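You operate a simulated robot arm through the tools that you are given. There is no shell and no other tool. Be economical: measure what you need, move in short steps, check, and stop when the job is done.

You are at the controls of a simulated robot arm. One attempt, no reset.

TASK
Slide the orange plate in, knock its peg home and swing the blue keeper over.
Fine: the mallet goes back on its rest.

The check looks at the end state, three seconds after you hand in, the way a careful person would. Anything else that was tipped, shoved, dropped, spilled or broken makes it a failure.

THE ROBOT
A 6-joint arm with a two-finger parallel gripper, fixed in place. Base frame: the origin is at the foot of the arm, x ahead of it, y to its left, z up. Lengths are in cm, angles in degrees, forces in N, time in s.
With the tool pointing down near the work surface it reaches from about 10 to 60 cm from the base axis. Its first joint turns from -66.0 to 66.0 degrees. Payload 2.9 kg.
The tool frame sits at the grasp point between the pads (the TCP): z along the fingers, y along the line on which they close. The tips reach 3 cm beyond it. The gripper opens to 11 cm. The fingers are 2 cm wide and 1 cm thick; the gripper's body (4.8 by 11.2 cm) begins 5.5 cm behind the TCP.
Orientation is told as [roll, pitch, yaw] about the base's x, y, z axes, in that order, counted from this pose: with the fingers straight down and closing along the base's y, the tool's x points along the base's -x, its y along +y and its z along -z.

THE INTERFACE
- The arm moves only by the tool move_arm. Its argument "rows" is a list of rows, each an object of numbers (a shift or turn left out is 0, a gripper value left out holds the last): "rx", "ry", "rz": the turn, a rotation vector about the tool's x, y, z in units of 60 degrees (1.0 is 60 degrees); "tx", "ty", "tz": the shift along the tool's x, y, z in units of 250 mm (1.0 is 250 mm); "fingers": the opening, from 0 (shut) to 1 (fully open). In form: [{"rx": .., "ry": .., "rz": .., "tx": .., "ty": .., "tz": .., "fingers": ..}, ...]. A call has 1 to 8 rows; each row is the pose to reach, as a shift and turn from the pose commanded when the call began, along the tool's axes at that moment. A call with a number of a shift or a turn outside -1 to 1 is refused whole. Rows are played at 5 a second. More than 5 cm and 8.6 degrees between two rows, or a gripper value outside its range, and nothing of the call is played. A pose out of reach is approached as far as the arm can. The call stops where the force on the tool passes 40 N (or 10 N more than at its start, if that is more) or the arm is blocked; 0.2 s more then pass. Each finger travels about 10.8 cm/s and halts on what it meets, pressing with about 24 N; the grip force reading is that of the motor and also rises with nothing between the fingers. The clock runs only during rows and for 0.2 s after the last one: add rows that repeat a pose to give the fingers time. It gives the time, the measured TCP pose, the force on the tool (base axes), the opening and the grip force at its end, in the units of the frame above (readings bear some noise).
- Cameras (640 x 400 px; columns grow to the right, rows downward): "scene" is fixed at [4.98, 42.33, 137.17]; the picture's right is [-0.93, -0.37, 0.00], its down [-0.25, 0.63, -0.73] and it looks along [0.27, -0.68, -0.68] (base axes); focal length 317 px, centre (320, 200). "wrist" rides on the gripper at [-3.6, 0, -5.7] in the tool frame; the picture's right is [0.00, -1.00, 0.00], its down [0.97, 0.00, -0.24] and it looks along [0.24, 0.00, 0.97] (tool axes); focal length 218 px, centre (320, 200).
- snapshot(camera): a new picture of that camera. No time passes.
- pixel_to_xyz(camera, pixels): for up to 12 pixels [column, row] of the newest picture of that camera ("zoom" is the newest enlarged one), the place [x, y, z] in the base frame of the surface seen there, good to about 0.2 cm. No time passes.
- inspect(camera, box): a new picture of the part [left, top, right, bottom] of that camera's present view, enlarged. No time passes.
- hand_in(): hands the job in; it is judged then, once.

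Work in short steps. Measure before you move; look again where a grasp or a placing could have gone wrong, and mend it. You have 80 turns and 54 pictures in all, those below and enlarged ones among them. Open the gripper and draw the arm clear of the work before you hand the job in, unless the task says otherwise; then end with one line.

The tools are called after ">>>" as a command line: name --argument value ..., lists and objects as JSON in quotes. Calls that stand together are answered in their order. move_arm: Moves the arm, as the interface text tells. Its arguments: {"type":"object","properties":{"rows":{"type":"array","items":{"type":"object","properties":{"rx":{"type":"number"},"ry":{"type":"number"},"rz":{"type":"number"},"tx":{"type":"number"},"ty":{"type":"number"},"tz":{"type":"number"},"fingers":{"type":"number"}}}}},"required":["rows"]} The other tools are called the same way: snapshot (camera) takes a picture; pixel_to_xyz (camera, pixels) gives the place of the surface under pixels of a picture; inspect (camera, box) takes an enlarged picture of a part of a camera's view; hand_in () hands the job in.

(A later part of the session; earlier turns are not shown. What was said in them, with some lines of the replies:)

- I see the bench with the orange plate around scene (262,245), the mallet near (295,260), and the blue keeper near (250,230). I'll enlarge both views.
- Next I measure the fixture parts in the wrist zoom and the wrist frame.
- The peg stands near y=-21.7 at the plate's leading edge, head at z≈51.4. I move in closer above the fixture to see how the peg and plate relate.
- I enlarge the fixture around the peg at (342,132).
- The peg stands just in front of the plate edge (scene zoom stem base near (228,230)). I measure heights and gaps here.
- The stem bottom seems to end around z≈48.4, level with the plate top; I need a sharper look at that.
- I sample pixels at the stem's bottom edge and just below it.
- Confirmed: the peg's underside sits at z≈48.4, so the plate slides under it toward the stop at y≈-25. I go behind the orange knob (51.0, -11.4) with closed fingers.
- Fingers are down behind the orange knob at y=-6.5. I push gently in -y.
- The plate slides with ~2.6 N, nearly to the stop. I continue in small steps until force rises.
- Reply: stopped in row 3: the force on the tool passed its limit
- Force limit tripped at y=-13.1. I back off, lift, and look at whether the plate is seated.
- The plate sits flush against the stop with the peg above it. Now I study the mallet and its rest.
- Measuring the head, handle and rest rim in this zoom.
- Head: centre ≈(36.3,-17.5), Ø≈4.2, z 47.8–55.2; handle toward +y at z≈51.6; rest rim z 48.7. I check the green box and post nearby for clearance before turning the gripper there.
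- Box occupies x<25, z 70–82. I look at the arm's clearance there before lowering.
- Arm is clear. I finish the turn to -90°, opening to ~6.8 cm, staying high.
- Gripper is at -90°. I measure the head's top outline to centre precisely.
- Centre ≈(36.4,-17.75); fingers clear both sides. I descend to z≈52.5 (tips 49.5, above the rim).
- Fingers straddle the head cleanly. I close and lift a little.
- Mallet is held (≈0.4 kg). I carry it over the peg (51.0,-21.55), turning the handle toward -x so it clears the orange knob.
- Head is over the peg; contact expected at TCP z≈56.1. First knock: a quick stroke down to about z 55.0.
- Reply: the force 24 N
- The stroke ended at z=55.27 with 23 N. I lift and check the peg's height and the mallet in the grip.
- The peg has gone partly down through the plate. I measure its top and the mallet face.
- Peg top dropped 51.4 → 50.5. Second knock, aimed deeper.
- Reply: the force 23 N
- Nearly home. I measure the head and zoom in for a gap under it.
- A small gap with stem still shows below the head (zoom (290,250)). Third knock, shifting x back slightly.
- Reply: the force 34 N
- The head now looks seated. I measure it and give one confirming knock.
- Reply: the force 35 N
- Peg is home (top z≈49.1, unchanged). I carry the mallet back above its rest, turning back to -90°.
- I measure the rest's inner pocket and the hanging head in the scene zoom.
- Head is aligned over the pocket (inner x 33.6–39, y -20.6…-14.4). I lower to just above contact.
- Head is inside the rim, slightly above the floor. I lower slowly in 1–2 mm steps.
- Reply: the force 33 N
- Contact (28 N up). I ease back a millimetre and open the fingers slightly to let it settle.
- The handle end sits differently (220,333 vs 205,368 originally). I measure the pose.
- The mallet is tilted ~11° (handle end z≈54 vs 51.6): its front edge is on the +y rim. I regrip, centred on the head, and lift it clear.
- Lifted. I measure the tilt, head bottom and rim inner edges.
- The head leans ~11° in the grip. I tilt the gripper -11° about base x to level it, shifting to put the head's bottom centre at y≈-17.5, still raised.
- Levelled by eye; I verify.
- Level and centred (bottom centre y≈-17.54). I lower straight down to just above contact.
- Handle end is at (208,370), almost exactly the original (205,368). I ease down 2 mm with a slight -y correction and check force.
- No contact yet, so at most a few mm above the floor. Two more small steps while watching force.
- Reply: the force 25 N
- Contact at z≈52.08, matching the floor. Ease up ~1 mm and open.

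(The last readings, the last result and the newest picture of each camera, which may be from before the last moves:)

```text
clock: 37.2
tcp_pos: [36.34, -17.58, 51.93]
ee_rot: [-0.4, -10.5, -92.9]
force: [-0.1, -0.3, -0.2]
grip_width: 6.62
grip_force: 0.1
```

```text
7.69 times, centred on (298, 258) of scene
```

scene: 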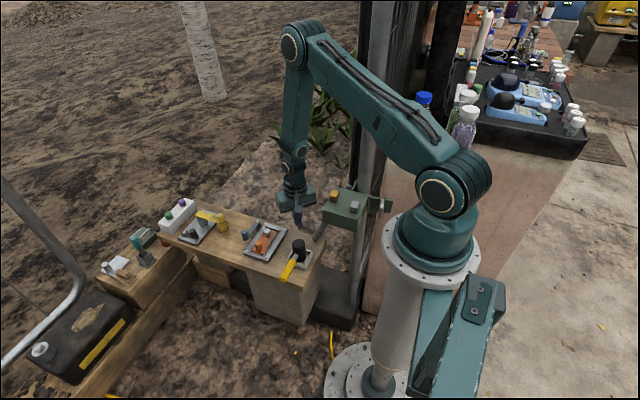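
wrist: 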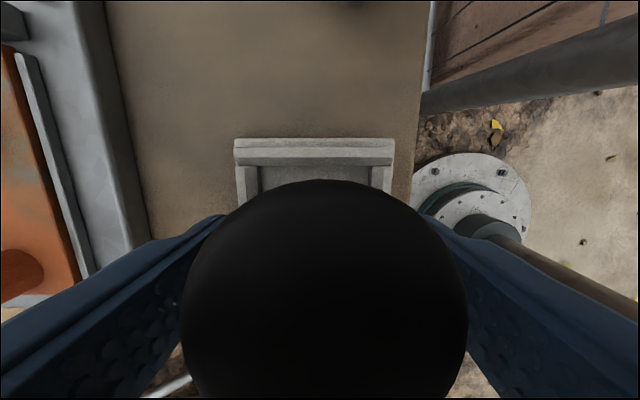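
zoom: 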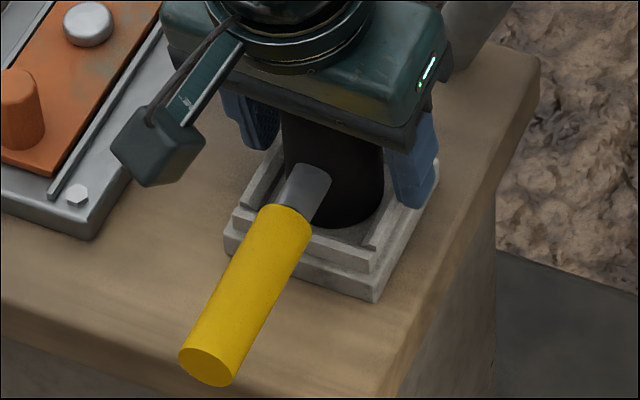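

Mallet rests like at the start. I withdraw straight up and check it.

>>> move_arm --rows '[{"tz": -0.06, "tx": -0.011}, {"tz": -0.14, "tx": -0.026}, {"tz": -0.26, "tx": -0.048}, {"tz": -0.4, "tx": -0.075}, {"tz": -0.52, "tx": -0.097}, {"tz": -0.52, "tx": -0.097}]'

>>> inspect --camera "scene" --box '[274, 232, 322, 284]'

```text
clock: 38.6
tcp_pos: [36.44, -17.73, 65.33]
ee_rot: [-0.5, -10.5, -92.9]
force: [0.7, -0.6, 0.1]
grip_width: 6.61
grip_force: 0.2
```

```text
7.69 times, centred on (298, 258) of scene
```

zoom: 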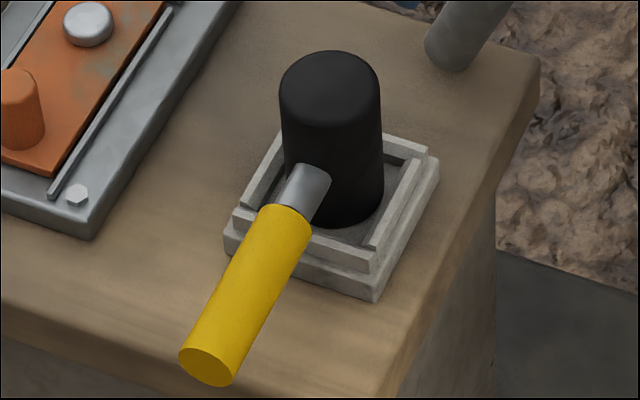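

Looks seated; quick check of heights against the originals (top 55.2, handle 52.4).

>>> pixel_to_xyz --camera "zoom" --pixels '[[330, 82], [330, 65], [330, 108], [250, 290], [208, 367], [350, 215], [350, 130], [378, 195]]'

```text
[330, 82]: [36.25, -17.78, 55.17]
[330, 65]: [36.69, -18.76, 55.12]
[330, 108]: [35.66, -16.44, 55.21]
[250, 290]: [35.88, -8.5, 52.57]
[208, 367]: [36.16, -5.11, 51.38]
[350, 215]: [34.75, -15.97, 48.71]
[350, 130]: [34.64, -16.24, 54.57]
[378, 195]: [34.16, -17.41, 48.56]
```

Mallet is back on its rest, flat, at its original place. Now I level the gripper and head for the keeper's knob.

>>> move_arm --rows '[{"ry": 0.09}, {"ry": 0.177, "rz": -0.02}, {"ry": 0.177, "rz": -0.05, "rx": -0.005, "fingers": 0.5}, {"ry": 0.177, "rz": -0.05, "rx": -0.005}]'

>>> move_arm --rows '[{"ty": 0.15}, {"ty": 0.3}, {"ty": 0.45}, {"ty": 0.6}, {"ty": 0.7, "tx": 0.02}, {"ty": 0.72, "tx": 0.03}, {"ty": 0.72, "tx": 0.03}]'

>>> snapshot --camera "wrist"

```text
clock: 39.6
tcp_pos: [36.59, -17.64, 65.17]
ee_rot: [-0.3, 0.2, -89.9]
force: [-0.3, -0.2, 0.1]
grip_width: 5.47
grip_force: 0.0
```

```text
clock: 41.2
tcp_pos: [54.48, -16.73, 65.22]
ee_rot: [-0.4, 0.0, -90.0]
force: [-0.5, 0.0, -0.7]
grip_width: 5.5
grip_force: 0.0
```

```text
17 pictures are left
```

wrist: 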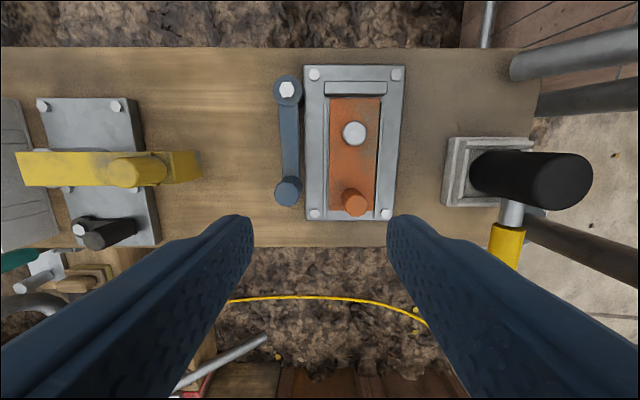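

Clear view: keeper pivot (288,88), knob (288,190), peg (354,133). I measure these.

>>> inspect --camera "wrist" --box '[260, 60, 410, 225]'

>>> pixel_to_xyz --camera "wrist" --pixels '[[287, 192], [276, 190], [299, 190], [288, 202], [289, 179], [288, 140], [283, 140], [297, 140], [288, 89], [354, 132], [355, 203], [357, 88]]'

```text
2.42 times, centred on (335, 142) of wrist
```

zoom: 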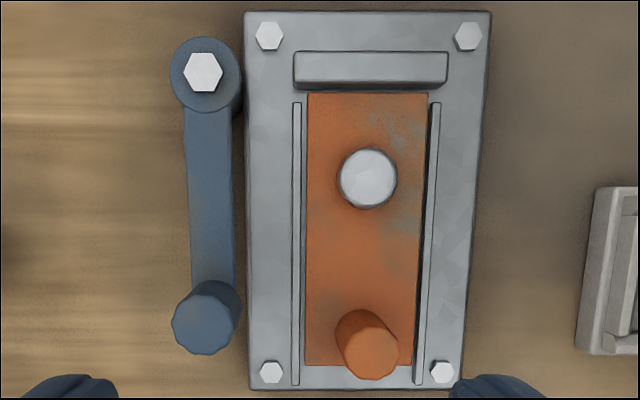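

```text
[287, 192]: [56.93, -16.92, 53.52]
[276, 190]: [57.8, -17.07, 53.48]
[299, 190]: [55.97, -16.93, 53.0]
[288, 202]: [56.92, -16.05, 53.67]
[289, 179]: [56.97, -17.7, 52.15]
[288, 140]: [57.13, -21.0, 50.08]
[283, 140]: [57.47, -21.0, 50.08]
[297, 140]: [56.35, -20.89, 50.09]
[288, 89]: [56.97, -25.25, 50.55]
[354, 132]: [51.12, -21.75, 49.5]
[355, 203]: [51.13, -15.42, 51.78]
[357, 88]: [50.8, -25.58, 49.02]
```

Knob centre ≈(56.95,-16.9), pivot ≈(57.0,-25.2), R≈8.3. I straddle the knob with the tips above the arm (z≈50.6).

>>> move_arm --rows '[{"ty": 0.06, "tz": 0.1, "tx": -0.007}, {"ty": 0.099, "tz": 0.22, "tx": -0.007}, {"ty": 0.099, "tz": 0.34, "tx": -0.007}, {"ty": 0.099, "tz": 0.42, "tx": -0.007}, {"ty": 0.099, "tz": 0.462, "tx": -0.007}, {"ty": 0.099, "tz": 0.462, "tx": -0.007}]'

>>> inspect --camera "scene" --box '[225, 200, 295, 260]'

```text
clock: 42.6
tcp_pos: [56.89, -16.95, 53.69]
ee_rot: [-0.3, 0.2, -89.9]
force: [-0.3, -0.6, -0.2]
grip_width: 5.53
grip_force: 0.0
```

```text
6.67 times, centred on (260, 230) of scene
```

zoom: 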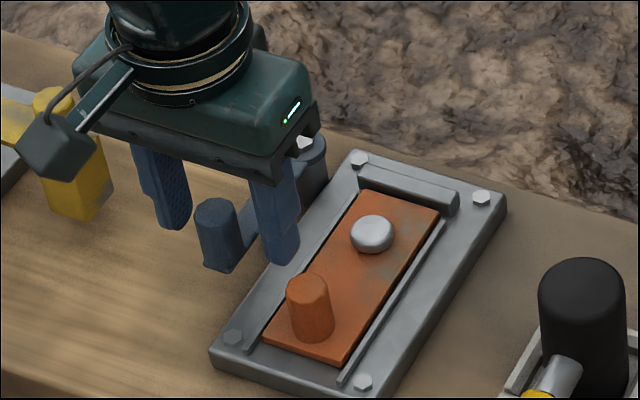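

Knob is between the fingers. I close on it, then swing the first 40° along the arc about the pivot, turning the gripper with it.

>>> move_arm --rows '[{"fingers": 0.3}, {"fingers": 0.1}, {"fingers": 0.1}, {"fingers": 0.1}]'

>>> move_arm --rows '[{"ty": -0.0459, "tx": -0.0032, "rz": -0.133}, {"ty": -0.091, "tx": -0.0128, "rz": -0.267}, {"ty": -0.1342, "tx": -0.0285, "rz": -0.4}, {"ty": -0.1749, "tx": -0.0502, "rz": -0.533}, {"ty": -0.2121, "tx": -0.0772, "rz": -0.667}]'

>>> inspect --camera "scene" --box '[225, 200, 295, 260]'

```text
clock: 43.6
tcp_pos: [56.79, -17.04, 53.68]
ee_rot: [-0.3, 0.0, -90.0]
force: [1.5, 0.7, -1.7]
grip_width: 2.02
grip_force: 44.8
```

```text
clock: 44.8
tcp_pos: [51.86, -19.12, 53.74]
ee_rot: [0.0, -0.1, -49.9]
force: [17.4, -17.0, -9.2]
grip_width: 2.04
grip_force: 44.9
```

```text
6.67 times, centred on (260, 230) of scene
```

zoom: 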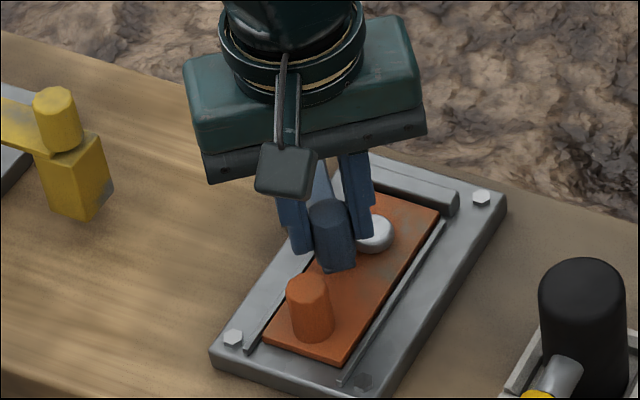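

The keeper swings; the radial force indicates the true radius is ~7.8 (pivot y≈-24.9). I continue with the corrected arc to 64°.

>>> move_arm --rows '[{"tx": -0.0128, "ty": -0.0258, "rz": -0.133}, {"tx": -0.0219, "ty": -0.0685, "rz": -0.267}, {"tx": -0.0368, "ty": -0.1092, "rz": -0.4}, {"tx": -0.0368, "ty": -0.1092, "rz": -0.4}]'

>>> inspect --camera "scene" --box '[235, 200, 305, 260]'

```text
clock: 45.8
tcp_pos: [50.18, -21.12, 53.6]
ee_rot: [0.3, 0.4, -25.4]
force: [9.6, 19.8, 15.7]
grip_width: 2.06
grip_force: 44.7
```

```text
6.67 times, centred on (270, 230) of scene
```

zoom: 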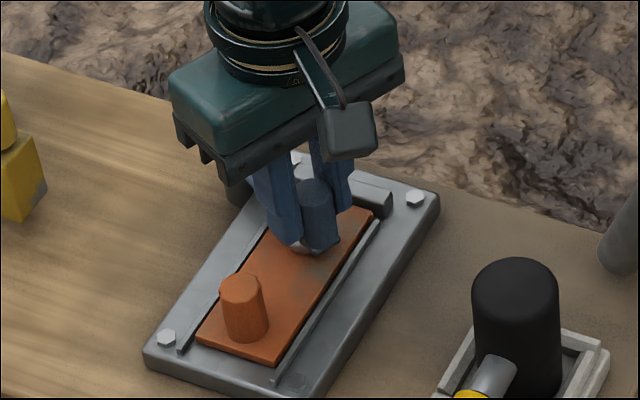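

Resistance of ~22 N along the arc at ≈61°, just where the arm lies over the peg, suggests a limit. I release, lift and look.

>>> move_arm --rows '[{"fingers": 0.2}, {"fingers": 0.35}, {"fingers": 0.35}, {"fingers": 0.35, "tz": -0.05}, {"tz": -0.15}, {"tz": -0.3}, {"tz": -0.45}, {"tz": -0.55, "ty": 0.1}]'

>>> inspect --camera "scene" --box '[248, 215, 293, 255]'

>>> snapshot --camera "wrist"

```text
clock: 47.6
tcp_pos: [50.99, -18.99, 67.16]
ee_rot: [0.0, 0.4, -26.1]
force: [0.2, 0.0, -0.7]
grip_width: 3.87
grip_force: 0.1
```

```text
10.00 times, centred on (270, 235) of scene
```

zoom: 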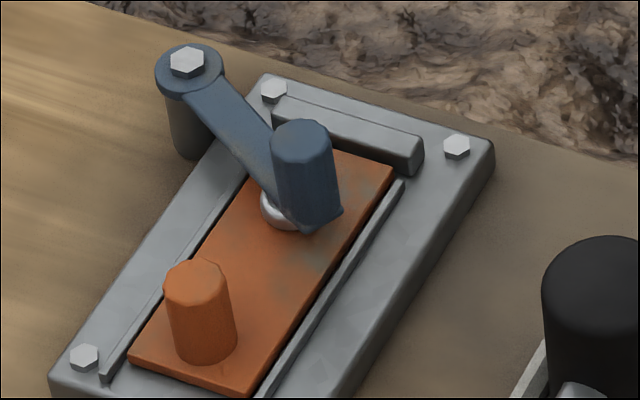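

```text
11 pictures are left
```

wrist: 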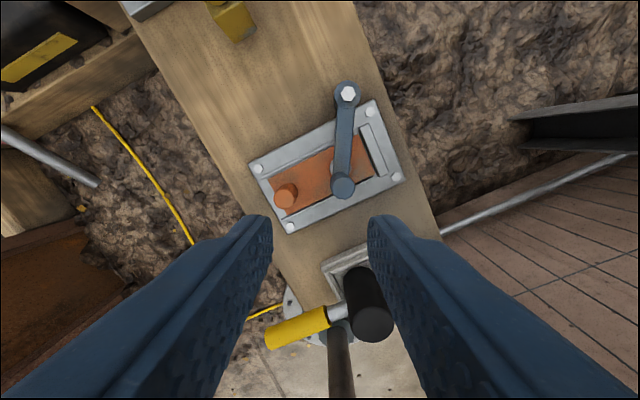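

The arm lies across the peg. I measure keeper, peg and plate.

>>> inspect --camera "wrist" --box '[280, 70, 410, 220]'

>>> pixel_to_xyz --camera "wrist" --pixels '[[342, 186], [348, 93], [345, 140], [336, 140], [353, 140], [286, 195], [334, 162], [370, 160]]'

```text
2.67 times, centred on (345, 145) of wrist
```

zoom: 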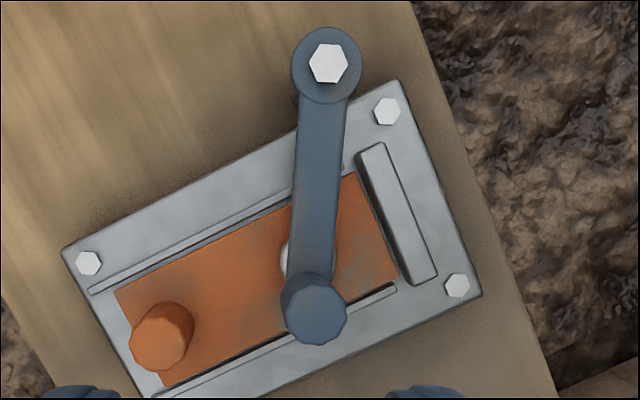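

```text
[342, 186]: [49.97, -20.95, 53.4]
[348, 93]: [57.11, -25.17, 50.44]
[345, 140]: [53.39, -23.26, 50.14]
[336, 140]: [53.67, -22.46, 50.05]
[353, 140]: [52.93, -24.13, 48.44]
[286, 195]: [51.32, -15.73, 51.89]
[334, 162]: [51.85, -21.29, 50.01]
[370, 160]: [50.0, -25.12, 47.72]
```

Keeper sits at ~60°, directly over the peg and against its limit. I draw the arm clear and take a last look.

>>> move_arm --rows '[{"tz": -0.15, "fingers": 0.5}, {"tz": -0.3}, {"tz": -0.45}, {"tz": -0.5}, {"tz": -0.5}]'

>>> inspect --camera "scene" --box '[150, 180, 350, 305]'

>>> inspect --camera "scene" --box '[255, 220, 291, 250]'

```text
clock: 48.8
tcp_pos: [51.52, -19.13, 79.87]
ee_rot: [0.0, 0.4, -26.0]
force: [-0.6, 0.2, 0.6]
grip_width: 5.48
grip_force: 0.1
```

```text
3.20 times, centred on (250, 242) of scene
```

zoom: 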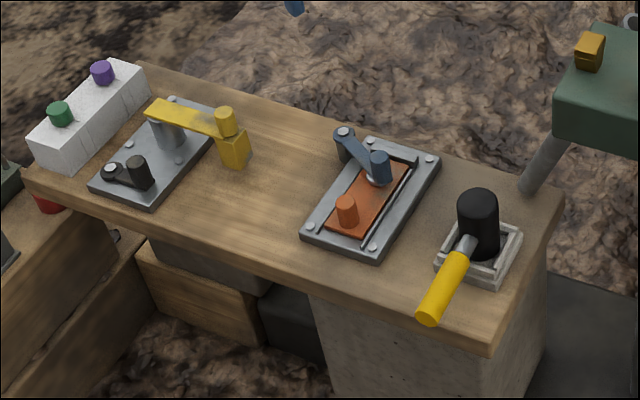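

```text
13.33 times, centred on (273, 235) of scene
```

zoom: 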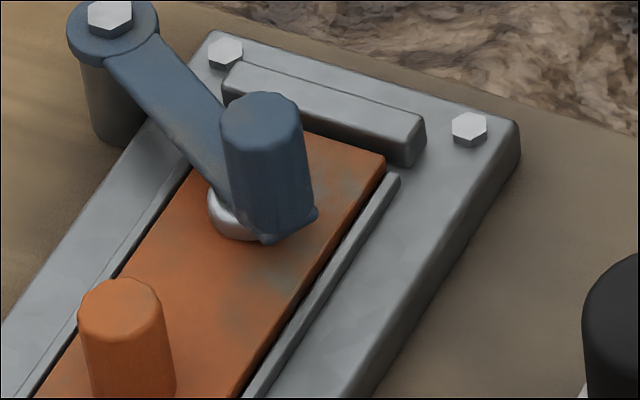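

The plate is against its stop, the peg is home, the keeper is over it, and the mallet is on its rest with nothing else disturbed. I hand in.

>>> hand_in

```text
The job is handed in.
```

The orange plate is in against its stop, the peg is knocked home, the blue keeper is swung about 60° so it lies over the peg, and the mallet is back on its rest.
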